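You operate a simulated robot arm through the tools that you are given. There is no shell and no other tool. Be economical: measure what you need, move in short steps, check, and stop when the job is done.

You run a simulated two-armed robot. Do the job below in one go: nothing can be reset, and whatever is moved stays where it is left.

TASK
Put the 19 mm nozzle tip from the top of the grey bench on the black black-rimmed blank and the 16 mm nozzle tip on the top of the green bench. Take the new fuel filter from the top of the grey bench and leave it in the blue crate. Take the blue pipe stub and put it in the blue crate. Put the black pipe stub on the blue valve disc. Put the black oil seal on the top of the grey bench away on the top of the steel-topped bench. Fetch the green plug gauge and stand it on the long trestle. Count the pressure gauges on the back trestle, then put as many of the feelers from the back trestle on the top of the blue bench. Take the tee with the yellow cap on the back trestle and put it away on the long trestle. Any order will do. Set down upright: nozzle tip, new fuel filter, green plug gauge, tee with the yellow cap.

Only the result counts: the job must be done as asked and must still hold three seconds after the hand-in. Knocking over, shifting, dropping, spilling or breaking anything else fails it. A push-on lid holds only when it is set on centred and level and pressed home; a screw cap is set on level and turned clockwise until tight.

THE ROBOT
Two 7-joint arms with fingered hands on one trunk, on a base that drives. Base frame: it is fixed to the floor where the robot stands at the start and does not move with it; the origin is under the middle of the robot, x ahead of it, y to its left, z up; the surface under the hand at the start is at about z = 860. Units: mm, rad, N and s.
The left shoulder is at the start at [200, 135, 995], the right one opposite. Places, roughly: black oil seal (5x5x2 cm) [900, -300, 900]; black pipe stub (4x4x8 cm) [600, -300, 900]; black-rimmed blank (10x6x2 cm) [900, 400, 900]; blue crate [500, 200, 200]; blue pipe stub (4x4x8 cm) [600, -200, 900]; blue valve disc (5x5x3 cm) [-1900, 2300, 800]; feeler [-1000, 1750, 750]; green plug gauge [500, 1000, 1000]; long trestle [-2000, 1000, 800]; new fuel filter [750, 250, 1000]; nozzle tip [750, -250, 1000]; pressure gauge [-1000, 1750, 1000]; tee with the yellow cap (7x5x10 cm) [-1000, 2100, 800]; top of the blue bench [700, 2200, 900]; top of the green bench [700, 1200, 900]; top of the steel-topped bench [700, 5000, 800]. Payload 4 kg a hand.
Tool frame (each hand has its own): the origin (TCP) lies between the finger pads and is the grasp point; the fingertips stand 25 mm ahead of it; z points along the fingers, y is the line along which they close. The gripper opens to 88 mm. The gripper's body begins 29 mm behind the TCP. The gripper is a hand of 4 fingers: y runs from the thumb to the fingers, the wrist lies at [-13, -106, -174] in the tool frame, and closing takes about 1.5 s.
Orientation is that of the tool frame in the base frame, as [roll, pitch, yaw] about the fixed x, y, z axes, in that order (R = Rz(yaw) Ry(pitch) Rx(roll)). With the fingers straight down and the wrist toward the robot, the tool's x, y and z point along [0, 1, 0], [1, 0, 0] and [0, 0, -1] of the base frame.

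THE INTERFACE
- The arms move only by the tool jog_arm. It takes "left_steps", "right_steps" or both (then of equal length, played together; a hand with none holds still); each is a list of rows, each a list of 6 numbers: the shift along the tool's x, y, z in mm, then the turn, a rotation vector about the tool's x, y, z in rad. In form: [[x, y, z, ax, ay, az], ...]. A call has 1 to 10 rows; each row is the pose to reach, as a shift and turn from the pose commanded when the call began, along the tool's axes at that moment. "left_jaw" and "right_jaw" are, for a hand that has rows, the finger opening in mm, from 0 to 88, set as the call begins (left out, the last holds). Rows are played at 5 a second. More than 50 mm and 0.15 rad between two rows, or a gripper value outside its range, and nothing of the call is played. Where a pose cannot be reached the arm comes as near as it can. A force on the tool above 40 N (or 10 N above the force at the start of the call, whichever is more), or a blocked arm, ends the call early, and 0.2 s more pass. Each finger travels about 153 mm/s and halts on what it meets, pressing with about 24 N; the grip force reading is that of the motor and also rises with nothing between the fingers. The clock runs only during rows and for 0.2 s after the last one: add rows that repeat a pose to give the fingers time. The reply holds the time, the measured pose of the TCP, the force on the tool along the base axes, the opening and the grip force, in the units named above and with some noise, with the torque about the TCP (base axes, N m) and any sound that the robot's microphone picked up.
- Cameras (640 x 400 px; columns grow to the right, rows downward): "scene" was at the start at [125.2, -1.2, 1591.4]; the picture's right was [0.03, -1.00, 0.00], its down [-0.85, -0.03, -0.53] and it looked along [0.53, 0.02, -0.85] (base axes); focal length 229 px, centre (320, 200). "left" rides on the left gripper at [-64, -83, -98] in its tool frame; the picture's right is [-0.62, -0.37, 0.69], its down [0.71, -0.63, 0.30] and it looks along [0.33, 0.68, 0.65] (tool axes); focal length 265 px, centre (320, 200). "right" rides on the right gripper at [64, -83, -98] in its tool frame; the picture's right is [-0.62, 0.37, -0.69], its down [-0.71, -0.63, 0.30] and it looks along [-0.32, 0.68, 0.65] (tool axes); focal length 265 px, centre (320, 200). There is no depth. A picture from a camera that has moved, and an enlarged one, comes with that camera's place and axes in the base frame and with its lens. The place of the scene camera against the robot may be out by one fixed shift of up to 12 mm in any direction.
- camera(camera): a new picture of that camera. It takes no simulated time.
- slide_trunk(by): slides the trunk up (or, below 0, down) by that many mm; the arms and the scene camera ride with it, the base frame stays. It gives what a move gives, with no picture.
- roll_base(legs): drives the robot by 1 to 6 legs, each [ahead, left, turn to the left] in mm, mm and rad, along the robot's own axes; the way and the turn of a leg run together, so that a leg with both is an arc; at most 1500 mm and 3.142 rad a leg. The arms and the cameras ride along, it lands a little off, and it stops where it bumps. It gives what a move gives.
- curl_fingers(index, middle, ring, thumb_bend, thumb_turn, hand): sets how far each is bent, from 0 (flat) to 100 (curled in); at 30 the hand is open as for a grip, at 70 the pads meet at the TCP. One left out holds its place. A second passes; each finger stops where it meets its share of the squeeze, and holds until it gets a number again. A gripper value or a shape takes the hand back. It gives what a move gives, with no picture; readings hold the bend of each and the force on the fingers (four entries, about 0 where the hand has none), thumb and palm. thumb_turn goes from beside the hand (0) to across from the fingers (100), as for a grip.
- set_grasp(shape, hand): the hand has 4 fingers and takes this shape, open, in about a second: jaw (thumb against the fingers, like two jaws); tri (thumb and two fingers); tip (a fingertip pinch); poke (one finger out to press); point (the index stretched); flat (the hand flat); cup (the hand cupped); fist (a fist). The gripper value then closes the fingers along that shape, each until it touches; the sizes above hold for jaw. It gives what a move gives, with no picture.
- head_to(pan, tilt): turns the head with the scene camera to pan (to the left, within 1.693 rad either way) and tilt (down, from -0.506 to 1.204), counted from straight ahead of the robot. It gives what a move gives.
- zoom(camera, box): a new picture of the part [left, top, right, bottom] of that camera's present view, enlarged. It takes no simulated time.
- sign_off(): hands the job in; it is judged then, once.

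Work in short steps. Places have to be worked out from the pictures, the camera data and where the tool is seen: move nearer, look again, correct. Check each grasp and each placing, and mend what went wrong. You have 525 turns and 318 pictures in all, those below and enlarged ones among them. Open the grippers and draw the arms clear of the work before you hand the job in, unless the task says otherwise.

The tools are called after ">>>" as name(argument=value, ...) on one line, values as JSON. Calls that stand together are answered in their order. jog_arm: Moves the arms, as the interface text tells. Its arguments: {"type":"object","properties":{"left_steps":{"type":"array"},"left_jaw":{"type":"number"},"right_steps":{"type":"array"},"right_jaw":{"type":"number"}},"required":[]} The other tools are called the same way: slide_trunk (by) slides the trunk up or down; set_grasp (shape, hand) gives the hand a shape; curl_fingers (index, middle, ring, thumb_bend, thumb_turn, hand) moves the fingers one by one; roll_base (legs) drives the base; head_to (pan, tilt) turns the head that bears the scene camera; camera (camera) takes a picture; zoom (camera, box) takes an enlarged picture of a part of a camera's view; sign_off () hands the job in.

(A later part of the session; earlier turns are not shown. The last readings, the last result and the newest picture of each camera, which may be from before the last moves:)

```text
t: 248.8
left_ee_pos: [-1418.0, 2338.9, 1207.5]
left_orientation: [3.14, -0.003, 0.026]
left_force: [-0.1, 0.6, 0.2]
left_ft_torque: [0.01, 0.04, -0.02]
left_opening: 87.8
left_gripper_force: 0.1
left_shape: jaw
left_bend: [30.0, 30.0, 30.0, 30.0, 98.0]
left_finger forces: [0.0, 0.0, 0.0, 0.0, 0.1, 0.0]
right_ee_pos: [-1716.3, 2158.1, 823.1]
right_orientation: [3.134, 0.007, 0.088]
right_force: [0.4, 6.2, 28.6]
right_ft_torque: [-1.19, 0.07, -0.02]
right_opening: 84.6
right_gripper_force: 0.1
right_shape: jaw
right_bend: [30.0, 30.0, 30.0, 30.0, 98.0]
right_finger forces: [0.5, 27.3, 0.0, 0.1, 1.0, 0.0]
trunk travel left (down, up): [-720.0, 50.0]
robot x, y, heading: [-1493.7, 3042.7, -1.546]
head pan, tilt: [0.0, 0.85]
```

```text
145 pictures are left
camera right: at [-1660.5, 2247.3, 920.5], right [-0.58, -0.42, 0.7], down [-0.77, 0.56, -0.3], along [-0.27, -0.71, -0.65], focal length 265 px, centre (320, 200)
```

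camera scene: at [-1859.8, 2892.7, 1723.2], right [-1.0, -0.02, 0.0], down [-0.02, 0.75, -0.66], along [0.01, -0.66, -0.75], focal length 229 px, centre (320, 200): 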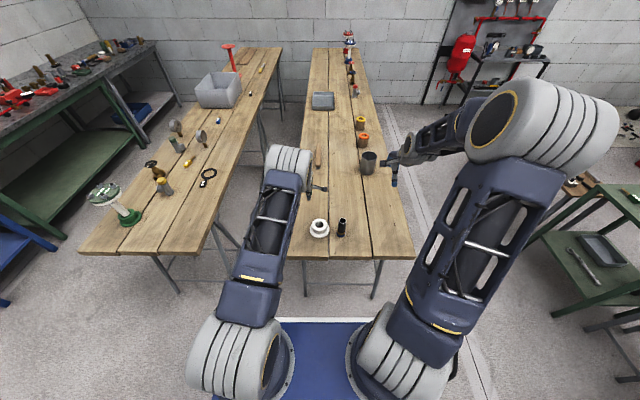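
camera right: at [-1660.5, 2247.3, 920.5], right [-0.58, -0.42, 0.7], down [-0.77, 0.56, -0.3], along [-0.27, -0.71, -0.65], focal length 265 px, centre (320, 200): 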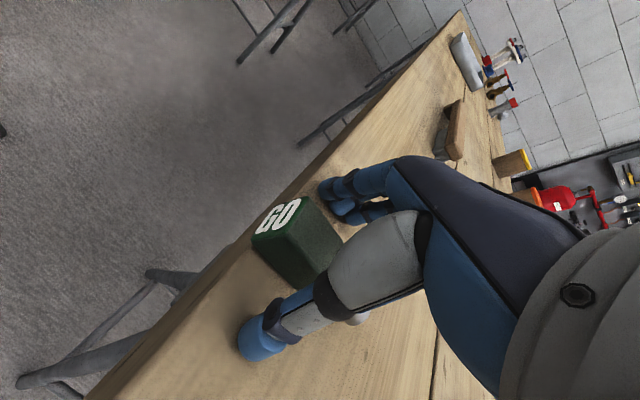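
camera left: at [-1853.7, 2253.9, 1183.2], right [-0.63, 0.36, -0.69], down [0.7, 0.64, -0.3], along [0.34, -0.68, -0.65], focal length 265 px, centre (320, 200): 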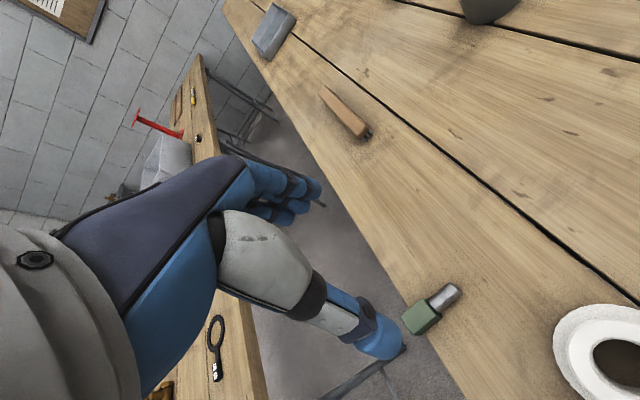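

A fingertip touches the board (surface ≈797). I raise 4 mm and close.

>>> jog_arm(right_steps=[[0, 0, -6, 0, 0, 0], [0, 0, -6, 0, 0, 0]])

>>> jog_arm(right_steps=[[0, 0, 0, 0, 0, 0], [0, 0, 0, 0, 0, 0], [0, 0, 0, 0, 0, 0], [0, 0, 0, 0, 0, 0], [0, 0, 0, 0, 0, 0], [0, 0, 0, 0, 0, 0], [0, 0, 0, 0, 0, 0]], right_jaw=0)

>>> camera(camera="right")

```text
t: 249.4
left_ee_pos: [-1418.5, 2339.2, 1205.6]
left_orientation: [3.139, -0.001, 0.026]
left_force: [-0.3, -0.1, 0.2]
left_ft_torque: [-0.02, 0.01, 0.0]
left_opening: 87.8
left_gripper_force: 0.0
left_shape: jaw
left_bend: [30.0, 30.0, 30.0, 30.0, 98.0]
left_finger forces: [0.0, 0.0, 0.0, 0.1, 0.1, 0.0]
right_ee_pos: [-1715.8, 2159.9, 824.4]
right_orientation: [-3.135, 0.002, 0.09]
right_force: [-1.0, 3.1, 20.2]
right_ft_torque: [-0.98, 0.14, -0.11]
right_opening: 85.8
right_gripper_force: 0.0
right_shape: jaw
right_bend: [30.0, 30.0, 30.0, 30.0, 98.0]
right_finger forces: [0.1, 19.8, 0.1, 0.0, 0.0, 0.1]
trunk travel left (down, up): [-720.0, 50.0]
robot x, y, heading: [-1492.6, 3045.6, -1.543]
head pan, tilt: [0.0, 0.85]
```

```text
t: 251.0
left_ee_pos: [-1418.2, 2338.6, 1206.3]
left_orientation: [3.14, -0.002, 0.026]
left_force: [0.4, -0.7, 0.5]
left_ft_torque: [0.03, -0.02, -0.01]
left_opening: 87.7
left_gripper_force: 0.0
left_shape: jaw
left_bend: [30.0, 30.0, 30.0, 30.0, 98.0]
left_finger forces: [0.0, 0.0, 0.1, 0.0, 0.0, 0.1]
right_ee_pos: [-1716.1, 2159.2, 826.4]
right_orientation: [-3.139, 0.003, 0.088]
right_force: [2.6, -8.2, 24.6]
right_ft_torque: [-0.81, -0.25, 0.03]
right_opening: 30.7
right_gripper_force: 23.9
right_shape: jaw
right_bend: [74.0, 49.0, 55.0, 78.0, 100.0]
right_finger forces: [30.6, 11.0, 0.5, 0.0, 16.6, 0.0]
trunk travel left (down, up): [-720.0, 50.0]
robot x, y, heading: [-1486.3, 3043.2, -1.549]
head pan, tilt: [0.0, 0.85]
```

```text
144 pictures are left
camera right: at [-1659.1, 2248.6, 923.6], right [-0.58, -0.42, 0.69], down [-0.77, 0.56, -0.3], along [-0.26, -0.71, -0.65], focal length 265 px, centre (320, 200)
```

right: 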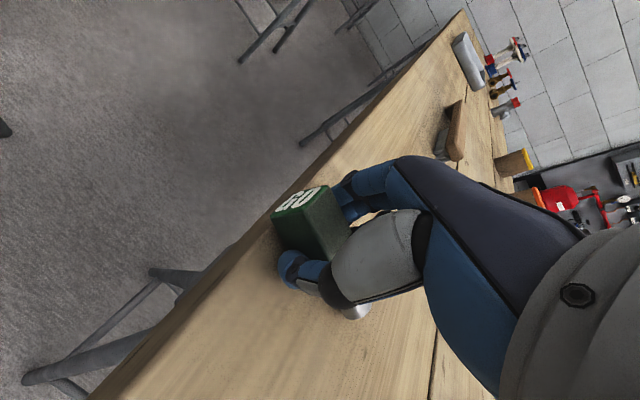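

Gripped on the 30 mm faces. I lift it.

>>> jog_arm(right_steps=[[0, 0, -8, 0, 0, 0], [0, 0, -20, 0, 0, 0], [0, 0, -50, 0, 0, 0], [0, 0, -90, 0, 0, 0], [0, 0, -130, 0, 0, 0], [0, 0, -170, 0, 0, 0], [0, 0, -210, 0, 0, 0]])

>>> camera(camera="right")

```text
t: 252.6
left_ee_pos: [-1418.1, 2338.1, 1205.7]
left_orientation: [-3.141, -0.003, 0.026]
left_force: [-0.1, -0.4, -0.4]
left_ft_torque: [0.01, 0.01, 0.02]
left_opening: 87.8
left_gripper_force: 0.0
left_shape: jaw
left_bend: [30.0, 30.0, 30.0, 30.0, 98.0]
left_finger forces: [0.0, 0.1, 0.0, 0.0, 0.0, 0.0]
right_ee_pos: [-1712.4, 2160.7, 1034.0]
right_orientation: [-3.135, 0.002, 0.091]
right_force: [0.2, -0.3, -2.1]
right_ft_torque: [0.01, -0.07, 0.02]
right_opening: 28.8
right_gripper_force: 24.3
right_shape: jaw
right_bend: [74.0, 51.0, 57.0, 78.0, 100.0]
right_finger forces: [12.8, 6.0, 1.3, 0.0, 19.7, 0.0]
trunk travel left (down, up): [-720.0, 50.0]
robot x, y, heading: [-1489.8, 3044.3, -1.543]
head pan, tilt: [0.0, 0.85]
```

```text
143 pictures are left
camera right: at [-1655.4, 2249.3, 1132.4], right [-0.58, -0.43, 0.69], down [-0.77, 0.56, -0.3], along [-0.26, -0.71, -0.66], focal length 265 px, centre (320, 200)
```

right: 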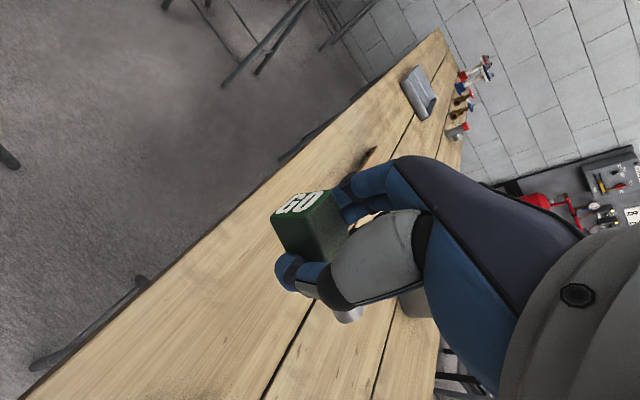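

It's held well. I rotate the hand to bring the gauge upright (head up).

>>> jog_arm(right_steps=[[0, 0, 0, 0, 0.14, 0], [0, 0, 0, 0, 0.28, 0], [0, 0, 0, 0, 0.42, 0], [0, 0, 0, 0, 0.56, 0], [0, 0, 0, 0, 0.7, 0], [0, 0, 0, 0, 0.84, 0], [0, 0, 0, 0, 0.98, 0], [0, 0, 0, 0, 1.12, 0], [0, 0, 0, 0, 1.26, 0], [0, 0, 0, 0, 1.4, 0]])

>>> camera(camera="right")

>>> camera(camera="scene")

```text
t: 254.8
left_ee_pos: [-1420.3, 2339.0, 1206.1]
left_orientation: [3.14, -0.003, 0.026]
left_force: [0.2, 0.3, 0.2]
left_ft_torque: [-0.03, 0.03, 0.0]
left_opening: 87.5
left_gripper_force: 0.0
left_shape: jaw
left_bend: [30.0, 30.0, 30.0, 30.0, 98.0]
left_finger forces: [0.0, 0.0, 0.1, 0.0, 0.0, 0.0]
right_ee_pos: [-1714.1, 2162.5, 1033.6]
right_orientation: [-3.109, -1.402, 0.058]
right_force: [0.0, 0.0, -2.1]
right_ft_torque: [-0.02, 0.01, 0.04]
right_opening: 28.9
right_gripper_force: 23.9
right_shape: jaw
right_bend: [74.0, 51.0, 57.0, 78.0, 100.0]
right_finger forces: [12.6, 6.0, 1.7, 0.0, 19.8, 0.0]
trunk travel left (down, up): [-720.0, 50.0]
robot x, y, heading: [-1489.4, 3041.4, -1.548]
head pan, tilt: [0.0, 0.85]
```

```text
142 pictures are left
camera right: at [-1808.6, 2237.2, 1113.8], right [-0.75, -0.43, -0.5], down [0.12, 0.65, -0.75], along [0.65, -0.63, -0.43], focal length 265 px, centre (320, 200)
```

right: 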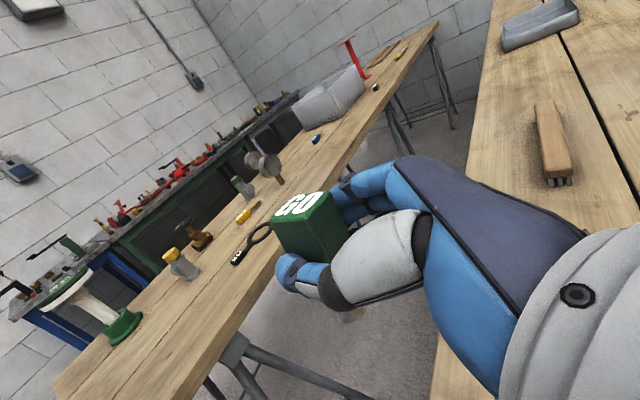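

```text
141 pictures are left
camera scene: at [-1491.2, 2901.1, 1723.2], right [-1.0, -0.03, 0.0], down [-0.02, 0.75, -0.66], along [0.02, -0.66, -0.75], focal length 229 px, centre (320, 200)
```

scene: 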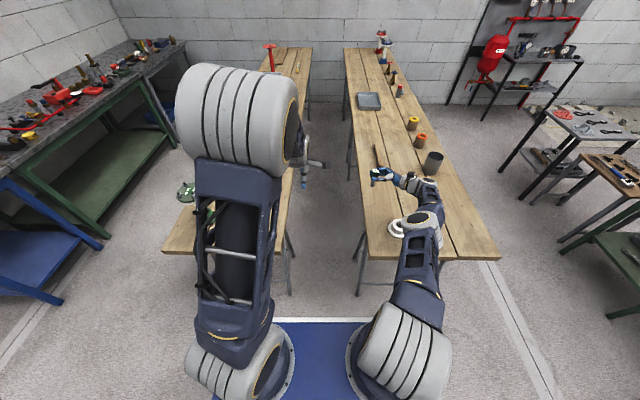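

The forearm passes over the black stub here, so I yaw the hand 90° to the right about the vertical so that it points away from the robot instead.

>>> jog_arm(right_steps=[[0, 0, 0, -0.144, 0.001, 0.025], [0, 0, 0, -0.288, 0.002, 0.05], [0, 0, 0, -0.432, 0.002, 0.074], [0, 0, 0, -0.576, 0.003, 0.098], [0, 0, 0, -0.72, 0.004, 0.123], [0, 0, 0, -0.864, 0.004, 0.147], [0, 0, 0, -1.008, 0.005, 0.172], [0, 0, 0, -1.152, 0.006, 0.196], [0, 0, 0, -1.296, 0.006, 0.221], [0, 0, 0, -1.43, 0.007, 0.244]])

>>> camera(camera="scene")

>>> camera(camera="right")

```text
t: 257.0
left_ee_pos: [-1419.9, 2338.9, 1205.8]
left_orientation: [3.14, -0.002, 0.026]
left_force: [0.3, 0.7, -0.3]
left_ft_torque: [0.03, -0.04, -0.03]
left_opening: 87.5
left_gripper_force: 0.0
left_shape: jaw
left_bend: [30.0, 30.0, 30.0, 30.0, 98.0]
left_finger forces: [0.1, 0.1, 0.0, 0.1, 0.0, 0.1]
right_ee_pos: [-1714.7, 2160.7, 1034.6]
right_orientation: [-3.119, -1.402, -1.385]
right_force: [0.4, 0.4, -2.0]
right_ft_torque: [-0.01, 0.01, 0.0]
right_opening: 28.3
right_gripper_force: 24.7
right_shape: jaw
right_bend: [74.0, 52.0, 56.0, 78.0, 100.0]
right_finger forces: [12.4, 6.0, 2.3, 0.1, 19.6, 0.0]
trunk travel left (down, up): [-720.0, 50.0]
robot x, y, heading: [-1487.9, 3038.4, -1.548]
head pan, tilt: [0.0, 0.85]
```

```text
140 pictures are left
camera scene: at [-1491.1, 2901.0, 1723.1], right [-1.0, -0.03, 0.0], down [-0.02, 0.75, -0.66], along [0.02, -0.66, -0.75], focal length 229 px, centre (320, 200)
```

scene: 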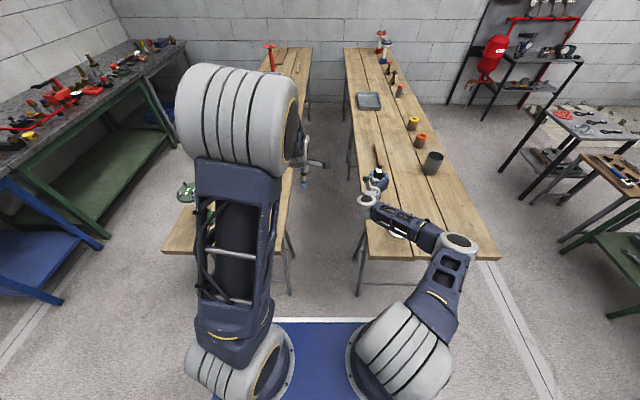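

```text
139 pictures are left
camera right: at [-1652.2, 2262.2, 1113.3], right [-0.52, 0.69, -0.49], down [0.65, -0.04, -0.75], along [-0.55, -0.72, -0.43], focal length 265 px, centre (320, 200)
```

right: 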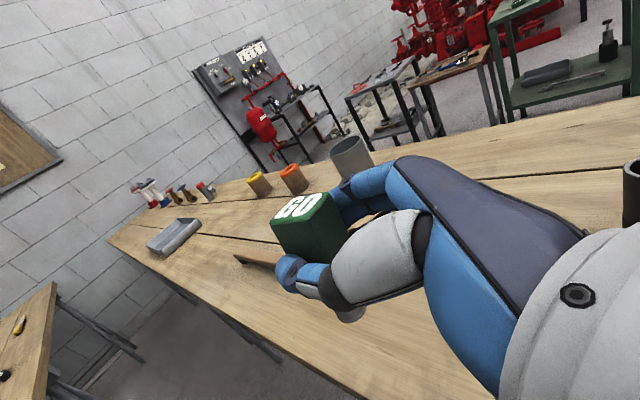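

The right elbow now swings over the stub, so lowering here would be unsafe. Better plan: lay the gauge back down, then re-grip its head with the left hand at a 45° pitch so it can be stood up with a steep hand. First I undo the yaw.

>>> jog_arm(right_steps=[[0, 0, 0, 0.144, 0, -0.025], [0, 0, 0, 0.288, -0.001, -0.05], [0, 0, 0, 0.432, -0.002, -0.074], [0, 0, 0, 0.576, -0.002, -0.098], [0, 0, 0, 0.72, -0.003, -0.123], [0, 0, 0, 0.864, -0.003, -0.147], [0, 0, 0, 1.008, -0.004, -0.172], [0, 0, 0, 1.152, -0.004, -0.196], [0, 0, 0, 1.296, -0.005, -0.221], [0, 0, 0, 1.43, -0.006, -0.244]])

>>> jog_arm(right_steps=[[0, 0, 0, 0, -0.14, 0], [0, 0, 0, 0, -0.28, 0], [0, 0, 0, 0, -0.42, 0], [0, 0, 0, 0, -0.56, 0], [0, 0, 0, 0, -0.7, 0], [0, 0, 0, 0, -0.84, 0], [0, 0, 0, 0, -0.98, 0], [0, 0, 0, 0, -1.12, 0], [0, 0, 0, 0, -1.26, 0], [0, 0, 0, 0, -1.4, 0]])

>>> camera(camera="right")

```text
t: 259.2
left_ee_pos: [-1421.2, 2339.9, 1206.4]
left_orientation: [3.138, -0.001, 0.024]
left_force: [-0.6, -0.7, -0.3]
left_ft_torque: [0.0, -0.01, -0.01]
left_opening: 87.6
left_gripper_force: 0.2
left_shape: jaw
left_bend: [30.0, 30.0, 30.0, 30.0, 98.0]
left_finger forces: [0.0, 0.0, 0.1, 0.0, 0.1, 0.1]
right_ee_pos: [-1716.1, 2160.1, 1033.5]
right_orientation: [-3.114, -1.397, 0.053]
right_force: [0.1, 1.4, -2.9]
right_ft_torque: [0.01, 0.01, -0.01]
right_opening: 28.0
right_gripper_force: 24.1
right_shape: jaw
right_bend: [74.0, 52.0, 56.0, 78.0, 100.0]
right_finger forces: [12.1, 5.9, 2.4, 0.1, 19.6, 0.1]
trunk travel left (down, up): [-720.0, 50.0]
robot x, y, heading: [-1488.6, 3043.7, -1.547]
head pan, tilt: [0.0, 0.85]
```

```text
t: 261.4
left_ee_pos: [-1420.0, 2338.0, 1205.1]
left_orientation: [3.141, -0.001, 0.027]
left_force: [-0.6, -1.1, 0.8]
left_ft_torque: [0.01, -0.05, 0.0]
left_opening: 87.9
left_gripper_force: 0.0
left_shape: jaw
left_bend: [30.0, 30.0, 30.0, 30.0, 98.0]
left_finger forces: [0.0, 0.0, 0.0, 0.0, 0.0, 0.0]
right_ee_pos: [-1715.7, 2161.1, 1033.5]
right_orientation: [-3.137, 0.004, 0.089]
right_force: [-0.7, 0.0, -1.9]
right_ft_torque: [0.03, -0.06, 0.03]
right_opening: 28.1
right_gripper_force: 24.3
right_shape: jaw
right_bend: [74.0, 52.0, 56.0, 78.0, 100.0]
right_finger forces: [12.1, 5.6, 2.1, 0.0, 18.8, 0.0]
trunk travel left (down, up): [-720.0, 50.0]
robot x, y, heading: [-1487.9, 3042.2, -1.547]
head pan, tilt: [0.0, 0.85]
```

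```text
138 pictures are left
camera right: at [-1659.0, 2249.7, 1132.0], right [-0.58, -0.43, 0.69], down [-0.77, 0.57, -0.3], along [-0.26, -0.71, -0.66], focal length 265 px, centre (320, 200)
```

right: 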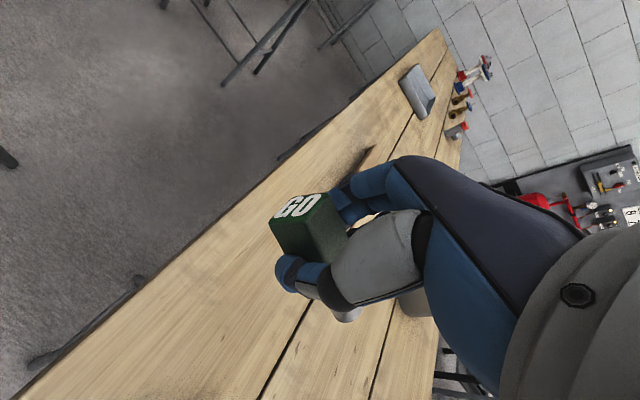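

Back to lying orientation. I lower it to the board again at the same spot and release.

>>> jog_arm(right_steps=[[0, 0, 45, 0, 0, 0], [0, 0, 90, 0, 0, 0], [0, 0, 135, 0, 0, 0], [0, 0, 175, 0, 0, 0], [0, 0, 195, 0, 0, 0], [0, 0, 203, 0, 0, 0], [0, 0, 206, 0, 0, 0]])

>>> jog_arm(right_steps=[[0, 0, -1, 0, 0, 0], [0, 0, -2, 0, 0, 0], [0, 0, -2, 0, 0, 0], [0, 0, -2, 0, 0, 0], [0, 0, -2, 0, 0, 0]], right_jaw=88)

>>> jog_arm(right_steps=[[0, 0, -20, 0, 0, 0], [0, 0, -60, 0, 0, 0], [0, 0, -105, 0, 0, 0], [0, 0, -150, 0, 0, 0], [0, 0, -195, 0, 0, 0]])

>>> camera(camera="right")

```text
t: 263.0
left_ee_pos: [-1419.6, 2338.5, 1205.8]
left_orientation: [3.141, -0.001, 0.028]
left_force: [-0.5, -0.4, -0.7]
left_ft_torque: [-0.01, 0.05, -0.03]
left_opening: 87.6
left_gripper_force: 0.1
left_shape: jaw
left_bend: [30.0, 30.0, 30.0, 30.0, 98.0]
left_finger forces: [0.0, 0.0, 0.0, 0.0, 0.1, 0.0]
right_ee_pos: [-1715.1, 2161.6, 827.6]
right_orientation: [-3.136, 0.001, 0.09]
right_force: [2.2, -0.2, -1.4]
right_ft_torque: [0.01, 0.05, 0.01]
right_opening: 28.0
right_gripper_force: 24.5
right_shape: jaw
right_bend: [74.0, 52.0, 57.0, 78.0, 100.0]
right_finger forces: [11.9, 5.8, 1.2, 0.0, 19.2, 0.1]
trunk travel left (down, up): [-720.0, 50.0]
robot x, y, heading: [-1488.6, 3043.6, -1.548]
head pan, tilt: [0.0, 0.85]
```

```text
t: 264.2
left_ee_pos: [-1419.0, 2338.4, 1205.9]
left_orientation: [3.141, -0.003, 0.026]
left_force: [0.5, 1.4, 0.6]
left_ft_torque: [0.02, -0.02, 0.0]
left_opening: 87.8
left_gripper_force: 0.1
left_shape: jaw
left_bend: [30.0, 30.0, 30.0, 30.0, 98.0]
left_finger forces: [0.1, 0.0, 0.1, 0.0, 0.1, 0.0]
right_ee_pos: [-1717.4, 2162.2, 830.5]
right_orientation: [-3.137, 0.004, 0.091]
right_force: [-0.6, 0.2, -0.5]
right_ft_torque: [-0.05, -0.02, -0.01]
right_opening: 87.6
right_gripper_force: 0.1
right_shape: jaw
right_bend: [30.0, 30.0, 30.0, 30.0, 98.0]
right_finger forces: [0.0, 0.0, 0.1, 0.1, 0.1, 0.0]
trunk travel left (down, up): [-720.0, 50.0]
robot x, y, heading: [-1491.5, 3045.1, -1.547]
head pan, tilt: [0.0, 0.85]
```

```text
t: 265.4
left_ee_pos: [-1417.8, 2338.3, 1205.6]
left_orientation: [-3.141, -0.002, 0.027]
left_force: [-0.6, -0.6, -0.7]
left_ft_torque: [-0.02, -0.03, 0.0]
left_opening: 87.8
left_gripper_force: 0.0
left_shape: jaw
left_bend: [30.0, 30.0, 30.0, 30.0, 98.0]
left_finger forces: [0.0, 0.0, 0.0, 0.0, 0.0, 0.0]
right_ee_pos: [-1714.8, 2163.5, 1023.7]
right_orientation: [-3.134, 0.0, 0.091]
right_force: [0.4, 0.1, -0.2]
right_ft_torque: [0.04, 0.02, 0.0]
right_opening: 87.5
right_gripper_force: 0.0
right_shape: jaw
right_bend: [30.0, 30.0, 30.0, 30.0, 98.0]
right_finger forces: [0.0, 0.0, 0.1, 0.0, 0.1, 0.0]
trunk travel left (down, up): [-720.0, 50.0]
robot x, y, heading: [-1492.1, 3041.3, -1.545]
head pan, tilt: [0.0, 0.85]
```

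```text
137 pictures are left
camera right: at [-1658.7, 2251.9, 1123.0], right [-0.58, -0.43, 0.69], down [-0.77, 0.57, -0.3], along [-0.26, -0.71, -0.66], focal length 265 px, centre (320, 200)
```

right: 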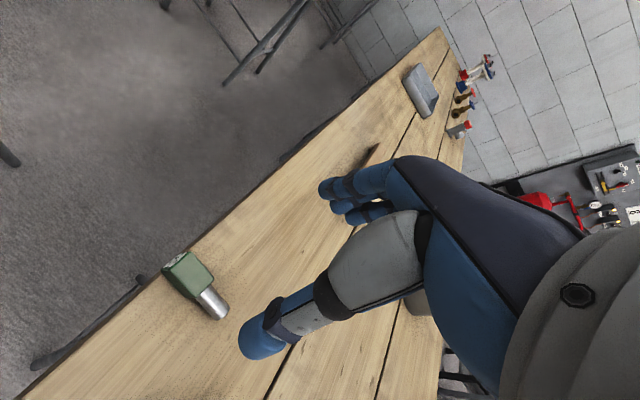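

The gauge lies as before. I raise the right hand out of the way and shift the base right and slightly ahead for the left hand.

>>> jog_arm(right_steps=[[0, -40, -25, 0, 0, 0], [0, -80, -50, 0, 0, 0], [0, -120, -80, 0, 0, 0], [0, -140, -120, 0, 0, 0], [0, -140, -165, 0, 0, 0]])

>>> roll_base(legs=[[70, -340, 0]])

>>> jog_arm(left_steps=[[8, 20, 30, 0, -0.1, 0], [16, 40, 60, 0, -0.2, 0], [24, 60, 90, 0, -0.3, 0], [32, 80, 120, 0, -0.4, 0], [40, 95, 150, 0, -0.5, 0], [48, 105, 180, 0, -0.6, 0], [56, 108, 205, 0, -0.7, 0], [60, 108, 225, 0, -0.8, 0]])

>>> camera(camera="left")

>>> camera(camera="scene")

```text
t: 266.6
left_ee_pos: [-1419.3, 2338.5, 1204.5]
left_orientation: [-3.141, -0.002, 0.025]
left_force: [-0.6, 0.6, -0.1]
left_ft_torque: [-0.01, -0.02, 0.01]
left_opening: 87.7
left_gripper_force: 0.0
left_shape: jaw
left_bend: [30.0, 30.0, 30.0, 30.0, 98.0]
left_finger forces: [0.0, 0.0, 0.0, 0.0, 0.1, 0.0]
right_ee_pos: [-1725.9, 2300.6, 1189.3]
right_orientation: [-3.137, 0.0, 0.089]
right_force: [0.1, 0.6, 0.5]
right_ft_torque: [0.04, -0.01, -0.03]
right_opening: 87.8
right_gripper_force: 0.1
right_shape: jaw
right_bend: [30.0, 30.0, 30.0, 30.0, 98.0]
right_finger forces: [0.1, 0.0, 0.0, 0.0, 0.0, 0.0]
trunk travel left (down, up): [-720.0, 50.0]
robot x, y, heading: [-1490.3, 3044.2, -1.545]
head pan, tilt: [0.0, 0.85]
```

```text
t: 268.9
left_ee_pos: [-1761.5, 2259.0, 1205.5]
left_orientation: [3.14, -0.003, 0.024]
left_force: [0.2, 0.4, 0.0]
left_ft_torque: [-0.02, 0.0, 0.01]
left_opening: 87.3
left_gripper_force: 0.1
left_shape: jaw
left_bend: [30.0, 30.0, 30.0, 30.0, 98.0]
left_finger forces: [0.0, 0.0, 0.0, 0.0, 0.0, 0.0]
right_ee_pos: [-2067.8, 2222.4, 1190.2]
right_orientation: [-3.136, 0.002, 0.088]
right_force: [0.7, -0.5, 0.1]
right_ft_torque: [0.03, 0.0, -0.05]
right_opening: 87.7
right_gripper_force: 0.2
right_shape: jaw
right_bend: [30.0, 30.0, 30.0, 30.0, 98.0]
right_finger forces: [0.0, 0.0, 0.0, 0.0, 0.1, 0.0]
trunk travel left (down, up): [-720.0, 50.0]
robot x, y, heading: [-1827.1, 2965.6, -1.549]
head pan, tilt: [0.0, 0.85]
```

```text
t: 270.7
left_ee_pos: [-1698.7, 2151.0, 981.9]
left_orientation: [3.139, 0.8, 0.022]
left_force: [-0.1, 0.8, 0.4]
left_ft_torque: [0.01, -0.04, 0.01]
left_opening: 87.6
left_gripper_force: 0.1
left_shape: jaw
left_bend: [30.0, 30.0, 30.0, 30.0, 98.0]
left_finger forces: [0.0, 0.0, 0.0, 0.0, 0.1, 0.1]
right_ee_pos: [-2068.8, 2222.5, 1190.1]
right_orientation: [-3.137, -0.001, 0.085]
right_force: [-0.6, -0.1, 0.4]
right_ft_torque: [0.0, 0.01, 0.01]
right_opening: 87.7
right_gripper_force: 0.1
right_shape: jaw
right_bend: [30.0, 30.0, 30.0, 30.0, 98.0]
right_finger forces: [0.1, 0.0, 0.0, 0.1, 0.1, 0.1]
trunk travel left (down, up): [-720.0, 50.0]
robot x, y, heading: [-1829.9, 2963.8, -1.548]
head pan, tilt: [0.0, 0.85]
```

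```text
136 pictures are left
camera left: at [-1675.9, 2235.8, 1096.4], right [-0.94, 0.35, -0.04], down [0.26, 0.64, -0.73], along [-0.23, -0.69, -0.69], focal length 265 px, centre (320, 200)
```

left: 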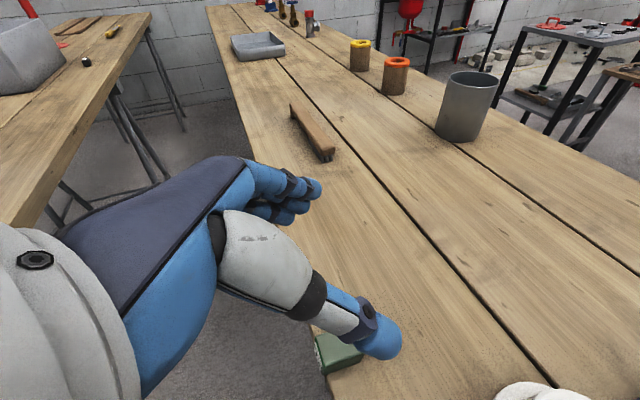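

```text
135 pictures are left
camera scene: at [-1831.8, 2821.6, 1723.2], right [-1.0, -0.02, 0.0], down [-0.02, 0.75, -0.66], along [0.02, -0.66, -0.75], focal length 229 px, centre (320, 200)
```

scene: 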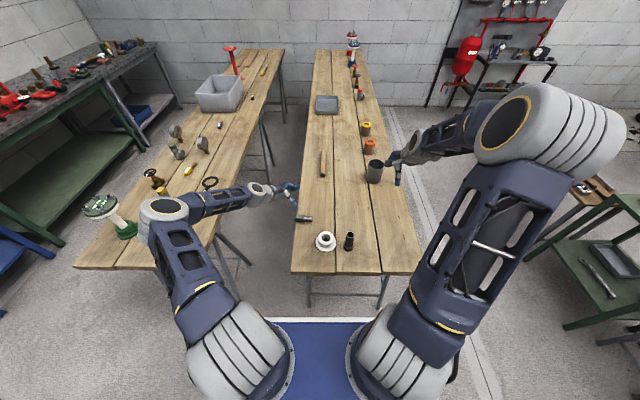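

The lower fingers would hit the board at this pitch, so this re-grip isn't good. Instead I'll use the right hand again, but standing further left so its elbow stays off the table. I restore the left hand first and drive left.

>>> jog_arm(left_steps=[[10, -10, -40, 0, 0.1, 0], [15, -20, -80, 0, 0.2, 0], [20, -30, -120, 0, 0.3, 0], [20, -40, -160, 0, 0.4, 0], [20, -50, -180, 0, 0.5, 0], [20, -60, -180, 0, 0.6, 0], [20, -70, -180, 0, 0.7, 0], [20, -80, -180, 0, 0.8, 0]])

>>> roll_base(legs=[[-60, 430, 0]])

>>> camera(camera="right")

```text
t: 272.5
left_ee_pos: [-1555.7, 2235.3, 1093.4]
left_orientation: [3.142, -0.003, 0.024]
left_force: [-0.3, 0.1, -0.7]
left_ft_torque: [-0.04, 0.01, -0.01]
left_opening: 87.9
left_gripper_force: 0.0
left_shape: jaw
left_bend: [30.0, 30.0, 30.0, 30.0, 98.0]
left_finger forces: [0.0, 0.0, 0.0, 0.0, 0.0, 0.1]
right_ee_pos: [-2067.9, 2222.1, 1189.5]
right_orientation: [-3.136, 0.0, 0.087]
right_force: [0.3, 0.5, 0.4]
right_ft_torque: [-0.02, 0.02, -0.01]
right_opening: 87.7
right_gripper_force: 0.1
right_shape: jaw
right_bend: [30.0, 30.0, 30.0, 30.0, 98.0]
right_finger forces: [0.0, 0.0, 0.0, 0.1, 0.1, 0.0]
trunk travel left (down, up): [-720.0, 50.0]
robot x, y, heading: [-1829.5, 2961.6, -1.544]
head pan, tilt: [0.0, 0.85]
```

```text
t: 275.1
left_ee_pos: [-1129.2, 2305.0, 1091.7]
left_orientation: [3.141, -0.001, 0.023]
left_force: [-0.3, 0.6, -0.4]
left_ft_torque: [0.03, 0.0, 0.03]
left_opening: 87.7
left_gripper_force: 0.0
left_shape: jaw
left_bend: [30.0, 30.0, 30.0, 30.0, 98.0]
left_finger forces: [0.0, 0.1, 0.1, 0.0, 0.1, 0.1]
right_ee_pos: [-1640.3, 2292.5, 1188.5]
right_orientation: [-3.136, -0.001, 0.087]
right_force: [0.0, -0.3, 1.0]
right_ft_torque: [0.0, 0.01, -0.02]
right_opening: 87.7
right_gripper_force: 0.0
right_shape: jaw
right_bend: [30.0, 30.0, 30.0, 30.0, 98.0]
right_finger forces: [0.1, 0.0, 0.1, 0.0, 0.0, 0.1]
trunk travel left (down, up): [-720.0, 50.0]
robot x, y, heading: [-1401.6, 3035.8, -1.551]
head pan, tilt: [0.0, 0.85]
```

```text
134 pictures are left
camera right: at [-1584.1, 2381.4, 1288.1], right [-0.58, -0.42, 0.69], down [-0.77, 0.57, -0.3], along [-0.26, -0.71, -0.66], focal length 265 px, centre (320, 200)
```

right: 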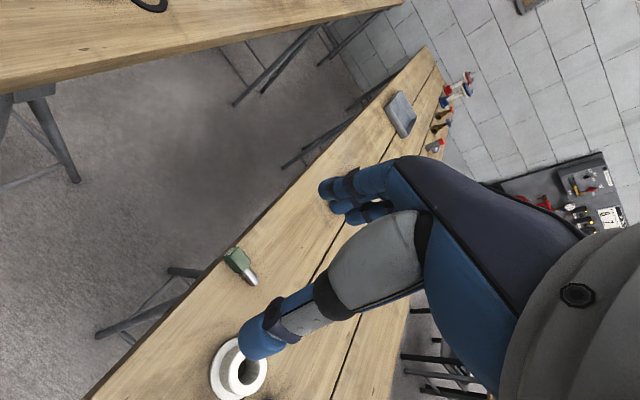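

I move the right hand above the gauge again.

>>> jog_arm(right_steps=[[-17.7, 25.6, 37, 0, 0, 0], [-35.4, 51, 74, 0, 0, 0], [-53, 76.7, 111, 0, 0, 0], [-70.7, 102.2, 148, 0, 0, 0], [-88.4, 127.8, 185, 0, 0, 0]])

>>> camera(camera="right")

```text
t: 276.3
left_ee_pos: [-1128.9, 2305.5, 1091.8]
left_orientation: [3.139, -0.001, 0.024]
left_force: [-0.4, -0.1, -0.5]
left_ft_torque: [-0.04, 0.01, -0.04]
left_opening: 87.7
left_gripper_force: 0.1
left_shape: jaw
left_bend: [30.0, 30.0, 30.0, 30.0, 98.0]
left_finger forces: [0.0, 0.1, 0.0, 0.0, 0.0, 0.0]
right_ee_pos: [-1717.8, 2156.9, 1002.6]
right_orientation: [-3.136, 0.0, 0.087]
right_force: [0.3, 0.1, -0.7]
right_ft_torque: [0.0, 0.01, -0.03]
right_opening: 87.7
right_gripper_force: 0.0
right_shape: jaw
right_bend: [30.0, 30.0, 30.0, 30.0, 98.0]
right_finger forces: [0.0, 0.0, 0.0, 0.1, 0.1, 0.0]
trunk travel left (down, up): [-720.0, 50.0]
robot x, y, heading: [-1404.6, 3036.7, -1.549]
head pan, tilt: [0.0, 0.85]
```

```text
133 pictures are left
camera right: at [-1661.3, 2245.9, 1100.7], right [-0.58, -0.42, 0.69], down [-0.77, 0.57, -0.3], along [-0.26, -0.71, -0.66], focal length 265 px, centre (320, 200)
```

right: 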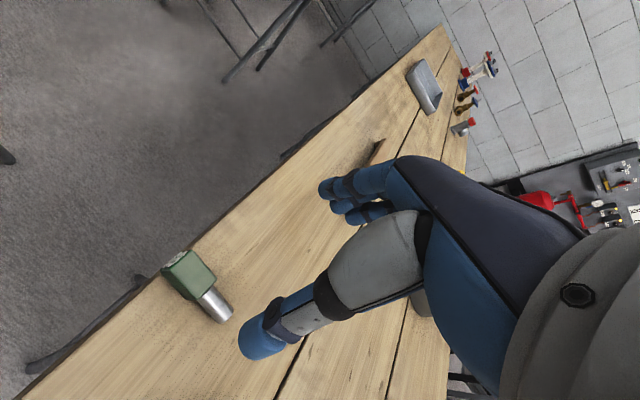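

>>> jog_arm(right_steps=[[-2, 1, 45, 0, 0, 0.087], [-2, 1, 90, 0, 0, 0.087], [-2, 1, 135, 0, 0, 0.087], [-2, 1, 165, 0, 0, 0.087], [-2, 1, 175, 0, 0, 0.087]])

>>> jog_arm(right_steps=[[0, 0, 0, 0, 0, 0], [0, 0, 0, 0, 0, 0], [0, 0, 0, 0, 0, 0], [0, 0, 0, 0, 0, 0], [0, 0, 0, 0, 0, 0], [0, 0, 0, 0, 0, 0], [0, 0, 0, 0, 0, 0]], right_jaw=0)

>>> jog_arm(right_steps=[[0, 0, -8, 0, 0, 0], [0, 0, -20, 0, 0, 0], [0, 0, -50, 0, 0, 0], [0, 0, -90, 0, 0, 0], [0, 0, -130, 0, 0, 0], [0, 0, -170, 0, 0, 0]])

>>> camera(camera="right")

```text
t: 277.5
left_ee_pos: [-1129.7, 2305.2, 1092.9]
left_orientation: [3.141, -0.002, 0.023]
left_force: [0.5, -0.6, -0.4]
left_ft_torque: [-0.02, -0.01, 0.03]
left_opening: 87.8
left_gripper_force: 0.1
left_shape: jaw
left_bend: [30.0, 30.0, 30.0, 30.0, 98.0]
left_finger forces: [0.0, 0.0, 0.1, 0.1, 0.0, 0.0]
right_ee_pos: [-1718.4, 2155.6, 829.0]
right_orientation: [-3.136, 0.001, -0.001]
right_force: [-0.3, 0.0, -0.3]
right_ft_torque: [-0.04, 0.02, -0.01]
right_opening: 87.8
right_gripper_force: 0.1
right_shape: jaw
right_bend: [30.0, 30.0, 30.0, 30.0, 98.0]
right_finger forces: [0.0, 0.1, 0.0, 0.1, 0.0, 0.0]
trunk travel left (down, up): [-720.0, 50.0]
robot x, y, heading: [-1403.6, 3032.9, -1.545]
head pan, tilt: [0.0, 0.85]
```

```text
t: 279.1
left_ee_pos: [-1129.0, 2304.1, 1091.8]
left_orientation: [-3.141, -0.002, 0.023]
left_force: [0.2, 0.0, -0.5]
left_ft_torque: [0.01, -0.02, -0.02]
left_opening: 87.6
left_gripper_force: 0.1
left_shape: jaw
left_bend: [30.0, 30.0, 30.0, 30.0, 98.0]
left_finger forces: [0.0, 0.0, 0.0, 0.1, 0.1, 0.0]
right_ee_pos: [-1718.9, 2156.3, 830.4]
right_orientation: [-3.136, 0.0, -0.001]
right_force: [0.3, 0.0, -0.2]
right_ft_torque: [-0.03, 0.01, -0.01]
right_opening: 22.7
right_gripper_force: 23.9
right_shape: jaw
right_bend: [74.0, 56.0, 61.0, 74.0, 100.0]
right_finger forces: [12.6, 6.3, 2.5, 0.0, 21.4, 0.0]
trunk travel left (down, up): [-720.0, 50.0]
robot x, y, heading: [-1403.5, 3033.5, -1.546]
head pan, tilt: [0.0, 0.85]
```

```text
t: 280.5
left_ee_pos: [-1129.1, 2304.4, 1091.6]
left_orientation: [3.142, -0.002, 0.024]
left_force: [-0.1, -0.1, -0.5]
left_ft_torque: [0.0, -0.01, 0.03]
left_opening: 87.6
left_gripper_force: 0.0
left_shape: jaw
left_bend: [30.0, 30.0, 30.0, 30.0, 98.0]
left_finger forces: [0.0, 0.0, 0.0, 0.0, 0.0, 0.1]
right_ee_pos: [-1719.8, 2159.0, 1000.2]
right_orientation: [-3.135, 0.0, -0.001]
right_force: [1.1, -0.5, -2.6]
right_ft_torque: [-0.03, 0.02, -0.03]
right_opening: 22.8
right_gripper_force: 24.2
right_shape: jaw
right_bend: [74.0, 57.0, 62.0, 74.0, 100.0]
right_finger forces: [12.9, 6.0, 2.3, 0.0, 21.5, 0.0]
trunk travel left (down, up): [-720.0, 50.0]
robot x, y, heading: [-1402.9, 3033.2, -1.551]
head pan, tilt: [0.0, 0.85]
```

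```text
132 pictures are left
camera right: at [-1655.7, 2241.7, 1098.2], right [-0.62, -0.37, 0.69], down [-0.71, 0.63, -0.3], along [-0.32, -0.68, -0.66], focal length 265 px, centre (320, 200)
```

right: 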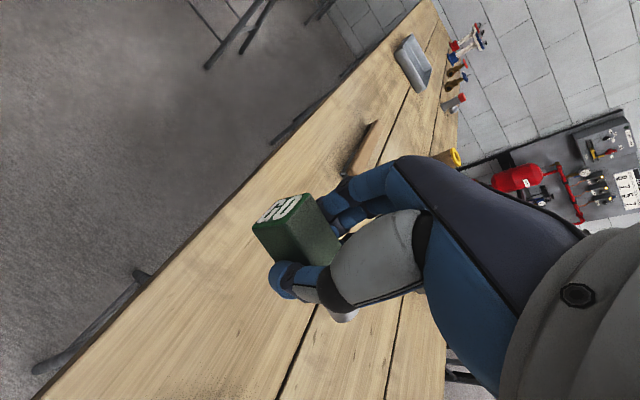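

A cleaner grip on the flats (22.7 mm). This time I first yaw the hand while still pointing down so its tool x points away from the robot, then pitch up, which should keep the elbow high.

>>> jog_arm(right_steps=[[0, 0, -10, 0, 0, 0.15], [0, 0, -20, 0, 0, 0.3], [0, 0, -30, 0, 0, 0.45], [0, 0, -40, 0, 0, 0.6], [0, 0, -50, 0, 0, 0.75], [0, 0, -60, 0, 0, 0.9], [0, 0, -60, 0, 0, 1.05], [0, 0, -60, 0, 0, 1.2], [0, 0, -60, 0, 0, 1.35], [0, 0, -60, 0, 0, 1.5]])

>>> jog_arm(right_steps=[[0, 0, 0, 0, 0.14, 0], [0, 0, 0, 0, 0.28, 0], [0, 0, 0, 0, 0.42, 0], [0, 0, 0, 0, 0.56, 0], [0, 0, 0, 0, 0.7, 0], [0, 0, 0, 0, 0.84, 0], [0, 0, 0, 0, 0.98, 0], [0, 0, 0, 0, 1.12, 0], [0, 0, 0, 0, 1.26, 0], [0, 0, 0, 0, 1.4, 0]])

>>> camera(camera="scene")

>>> camera(camera="right")

```text
t: 282.7
left_ee_pos: [-1130.3, 2306.2, 1091.0]
left_orientation: [3.141, -0.004, 0.021]
left_force: [0.8, -0.9, 0.5]
left_ft_torque: [-0.02, -0.01, -0.01]
left_opening: 87.9
left_gripper_force: 0.1
left_shape: jaw
left_bend: [30.0, 30.0, 30.0, 30.0, 98.0]
left_finger forces: [0.0, 0.0, 0.0, 0.1, 0.1, 0.0]
right_ee_pos: [-1719.3, 2159.2, 1059.1]
right_orientation: [3.14, 0.004, -1.501]
right_force: [0.3, -0.9, -1.8]
right_ft_torque: [-0.05, -0.01, -0.03]
right_opening: 22.8
right_gripper_force: 24.3
right_shape: jaw
right_bend: [74.0, 57.0, 63.0, 74.0, 100.0]
right_finger forces: [13.0, 6.0, 2.2, 0.1, 21.5, 0.1]
trunk travel left (down, up): [-720.0, 50.0]
robot x, y, heading: [-1400.2, 3034.7, -1.548]
head pan, tilt: [0.0, 0.85]
```

```text
t: 284.9
left_ee_pos: [-1130.0, 2305.0, 1093.1]
left_orientation: [3.141, -0.001, 0.023]
left_force: [0.5, -0.1, -0.8]
left_ft_torque: [0.02, 0.0, 0.01]
left_opening: 87.6
left_gripper_force: 0.1
left_shape: jaw
left_bend: [30.0, 30.0, 30.0, 30.0, 98.0]
left_finger forces: [0.1, 0.1, 0.0, 0.0, 0.1, 0.0]
right_ee_pos: [-1720.1, 2155.9, 1060.2]
right_orientation: [3.139, -1.397, -1.496]
right_force: [-0.1, -1.1, -2.0]
right_ft_torque: [0.03, 0.05, -0.01]
right_opening: 22.8
right_gripper_force: 24.9
right_shape: jaw
right_bend: [74.0, 57.0, 63.0, 74.0, 100.0]
right_finger forces: [13.1, 6.2, 2.5, 0.0, 21.7, 0.1]
trunk travel left (down, up): [-720.0, 50.0]
robot x, y, heading: [-1401.6, 3034.6, -1.549]
head pan, tilt: [0.0, 0.85]
```

```text
131 pictures are left
camera scene: at [-1403.2, 2891.9, 1723.1], right [-1.0, -0.02, 0.0], down [-0.02, 0.75, -0.66], along [0.01, -0.66, -0.75], focal length 229 px, centre (320, 200)
```

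scene: 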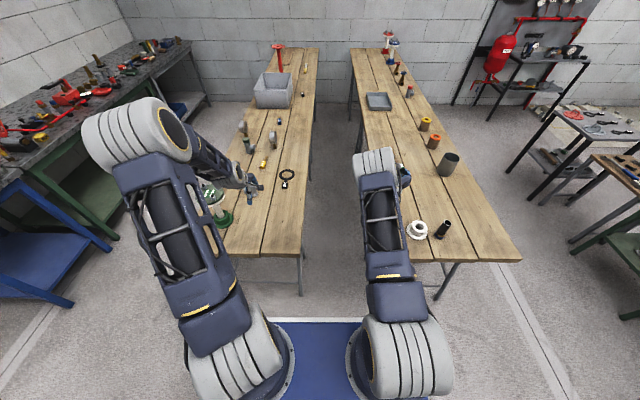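

```text
130 pictures are left
camera right: at [-1642.9, 2249.0, 1139.6], right [-0.42, 0.76, -0.49], down [0.64, -0.13, -0.76], along [-0.64, -0.63, -0.43], focal length 265 px, centre (320, 200)
```

right: 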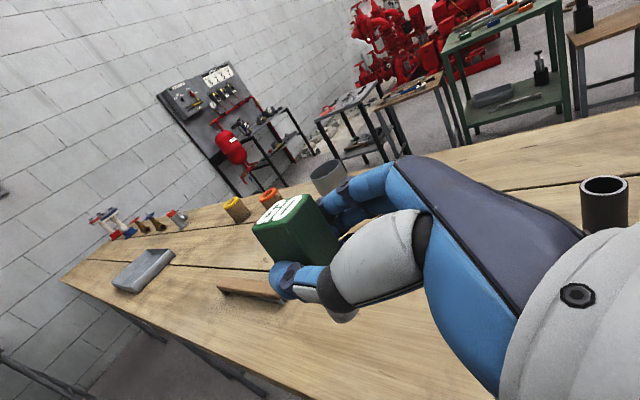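

The elbow is now up and clear. I finish the pitch to exactly vertical and check the gauge's verticality.

>>> jog_arm(right_steps=[[0, 0, 0, 0, 0.1, 0], [0, 0, 0, 0, 0.174, 0], [0, 0, 0, 0, 0.174, 0]])

>>> zoom(camera="right", box=[220, 150, 460, 340])

```text
t: 285.7
left_ee_pos: [-1129.5, 2304.7, 1092.7]
left_orientation: [-3.141, -0.002, 0.023]
left_force: [-0.2, -0.7, -0.5]
left_ft_torque: [-0.02, 0.06, 0.0]
left_opening: 87.8
left_gripper_force: 0.1
left_shape: jaw
left_bend: [30.0, 30.0, 30.0, 30.0, 98.0]
left_finger forces: [0.1, 0.0, 0.0, 0.0, 0.0, 0.0]
right_ee_pos: [-1720.1, 2156.7, 1059.3]
right_orientation: [3.021, -1.569, -1.378]
right_force: [-0.7, -0.5, -2.4]
right_ft_torque: [0.05, 0.0, 0.03]
right_opening: 22.5
right_gripper_force: 24.3
right_shape: jaw
right_bend: [74.0, 57.0, 63.0, 74.0, 100.0]
right_finger forces: [13.1, 6.2, 2.8, 0.0, 21.6, 0.0]
trunk travel left (down, up): [-720.0, 50.0]
robot x, y, heading: [-1400.6, 3031.8, -1.55]
head pan, tilt: [0.0, 0.85]
```

```text
2.11 times, centred on (340, 245) of right
camera zoom: at [-1643.7, 2261.8, 1123.2], right [-0.42, 0.67, -0.62], down [0.65, -0.26, -0.72], along [-0.64, -0.7, -0.32], focal length 559 px, centre (278, 105)
```

zoom: 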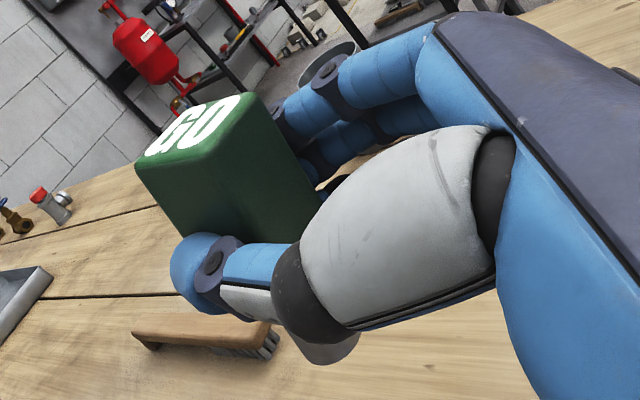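

By projecting its geometry, the gauge leans: the plug end is off by about 11 mm in +x and 13 mm in -y. I correct half of it by tilting the hand and re-measure.

>>> jog_arm(right_steps=[[0, 0, 0, 0, -0.07, -0.05], [0, 0, 0, 0, -0.14, -0.1], [0, 0, 0, 0, -0.14, -0.1]])

>>> zoom(camera="right", box=[220, 150, 460, 340])

>>> head_to(pan=-0.35, tilt=0.7)

>>> camera(camera="scene")

```text
t: 286.5
left_ee_pos: [-1128.2, 2305.9, 1091.6]
left_orientation: [3.141, -0.001, 0.023]
left_force: [0.8, 0.2, 0.6]
left_ft_torque: [-0.01, 0.02, 0.0]
left_opening: 87.7
left_gripper_force: 0.1
left_shape: jaw
left_bend: [30.0, 30.0, 30.0, 30.0, 98.0]
left_finger forces: [0.1, 0.0, 0.0, 0.0, 0.0, 0.0]
right_ee_pos: [-1719.7, 2157.5, 1058.1]
right_orientation: [2.523, -1.397, -0.88]
right_force: [0.0, 0.0, -2.1]
right_ft_torque: [0.03, 0.02, -0.02]
right_opening: 22.7
right_gripper_force: 23.8
right_shape: jaw
right_bend: [74.0, 57.0, 63.0, 74.0, 100.0]
right_finger forces: [13.2, 6.3, 2.6, 0.0, 21.9, 0.0]
trunk travel left (down, up): [-720.0, 50.0]
robot x, y, heading: [-1402.8, 3034.2, -1.548]
head pan, tilt: [0.0, 0.85]
```

```text
2.11 times, centred on (340, 245) of right
camera zoom: at [-1636.5, 2253.0, 1127.3], right [-0.48, 0.74, -0.47], down [0.56, -0.15, -0.81], along [-0.67, -0.66, -0.34], focal length 559 px, centre (278, 105)
```

zoom: 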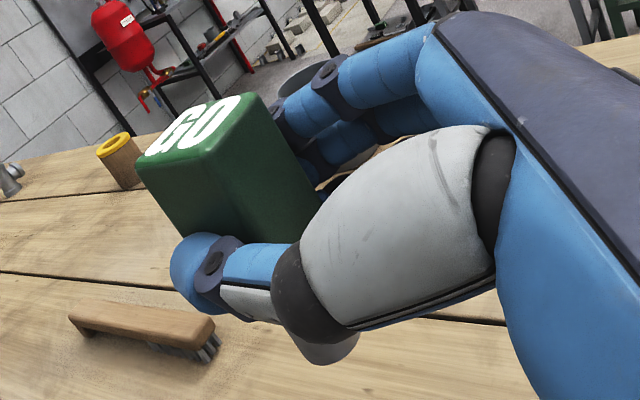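

```text
t: 287.4
left_ee_pos: [-1129.9, 2305.1, 1092.1]
left_orientation: [-3.141, -0.003, 0.021]
left_force: [0.0, 0.4, 0.0]
left_ft_torque: [-0.02, -0.01, -0.02]
left_opening: 87.6
left_gripper_force: 0.0
left_shape: jaw
left_bend: [30.0, 30.0, 30.0, 30.0, 98.0]
left_finger forces: [0.0, 0.0, 0.1, 0.1, 0.0, 0.0]
right_ee_pos: [-1720.3, 2158.2, 1058.0]
right_orientation: [2.52, -1.398, -0.877]
right_force: [0.4, -0.5, -2.5]
right_ft_torque: [0.05, 0.0, -0.01]
right_opening: 22.5
right_gripper_force: 24.3
right_shape: jaw
right_bend: [74.0, 57.0, 63.0, 74.0, 100.0]
right_finger forces: [13.1, 6.2, 2.6, 0.1, 21.8, 0.0]
trunk travel left (down, up): [-720.0, 50.0]
robot x, y, heading: [-1402.6, 3035.3, -1.544]
head pan, tilt: [-0.351, 0.7]
```

```text
127 pictures are left
camera scene: at [-1432.5, 2889.5, 1735.3], right [-0.95, 0.32, 0.0], down [0.21, 0.61, -0.76], along [-0.25, -0.72, -0.64], focal length 229 px, centre (320, 200)
```

scene: 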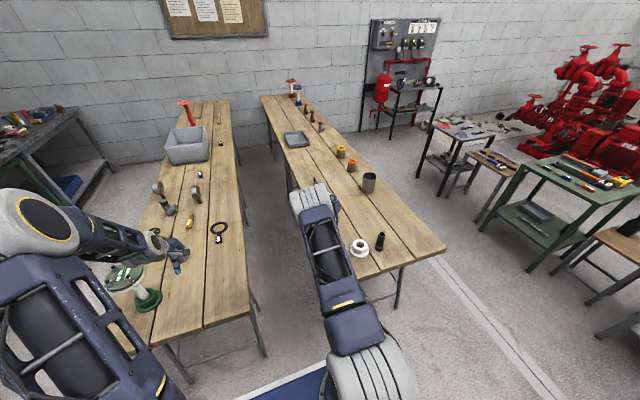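

The result is consistent with a mostly vertical gauge plus a small offset. I trim slightly, move 55 mm further onto the board, and lower to just above it.

>>> jog_arm(right_steps=[[-2, 18, -1, 0, -0.03, 0.05], [-4, 36, -2.4, 0, -0.03, 0.05], [-6, 54.6, -3.6, 0, -0.03, 0.05], [-50, 50, 2.7, 0, -0.03, 0.05], [-94, 45.6, 9, 0, -0.03, 0.05], [-138, 41, 15, 0, -0.03, 0.05], [-178, 37, 21, 0, -0.03, 0.05]])

>>> camera(camera="right")

>>> camera(camera="scene")

```text
t: 289.0
left_ee_pos: [-1129.6, 2305.6, 1092.4]
left_orientation: [3.141, -0.001, 0.022]
left_force: [-0.3, 0.9, -0.3]
left_ft_torque: [-0.01, 0.03, 0.01]
left_opening: 87.9
left_gripper_force: 0.0
left_shape: jaw
left_bend: [30.0, 30.0, 30.0, 30.0, 98.0]
left_finger forces: [0.1, 0.0, 0.0, 0.1, 0.1, 0.0]
right_ee_pos: [-1775.3, 2156.3, 884.6]
right_orientation: [2.838, -1.391, -1.201]
right_force: [0.0, 0.6, -1.5]
right_ft_torque: [0.04, 0.02, -0.02]
right_opening: 22.7
right_gripper_force: 24.3
right_shape: jaw
right_bend: [74.0, 57.0, 63.0, 74.0, 100.0]
right_finger forces: [12.9, 6.2, 2.6, 0.0, 21.8, 0.1]
trunk travel left (down, up): [-720.0, 50.0]
robot x, y, heading: [-1400.3, 3035.5, -1.549]
head pan, tilt: [-0.351, 0.7]
```

```text
126 pictures are left
camera right: at [-1694.8, 2249.0, 960.5], right [-0.45, 0.76, -0.47], down [0.6, -0.14, -0.79], along [-0.66, -0.64, -0.4], focal length 265 px, centre (320, 200)
```

right: 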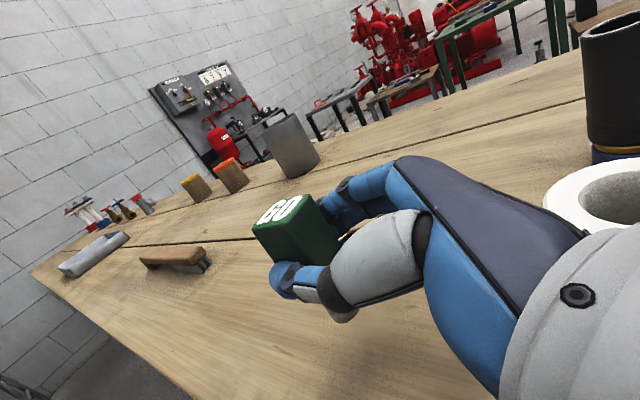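

```text
125 pictures are left
camera scene: at [-1432.5, 2889.7, 1735.5], right [-0.95, 0.32, 0.0], down [0.21, 0.61, -0.76], along [-0.25, -0.72, -0.64], focal length 229 px, centre (320, 200)
```

scene: 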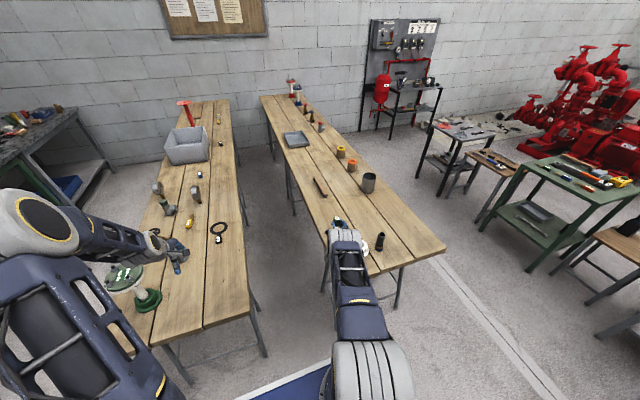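

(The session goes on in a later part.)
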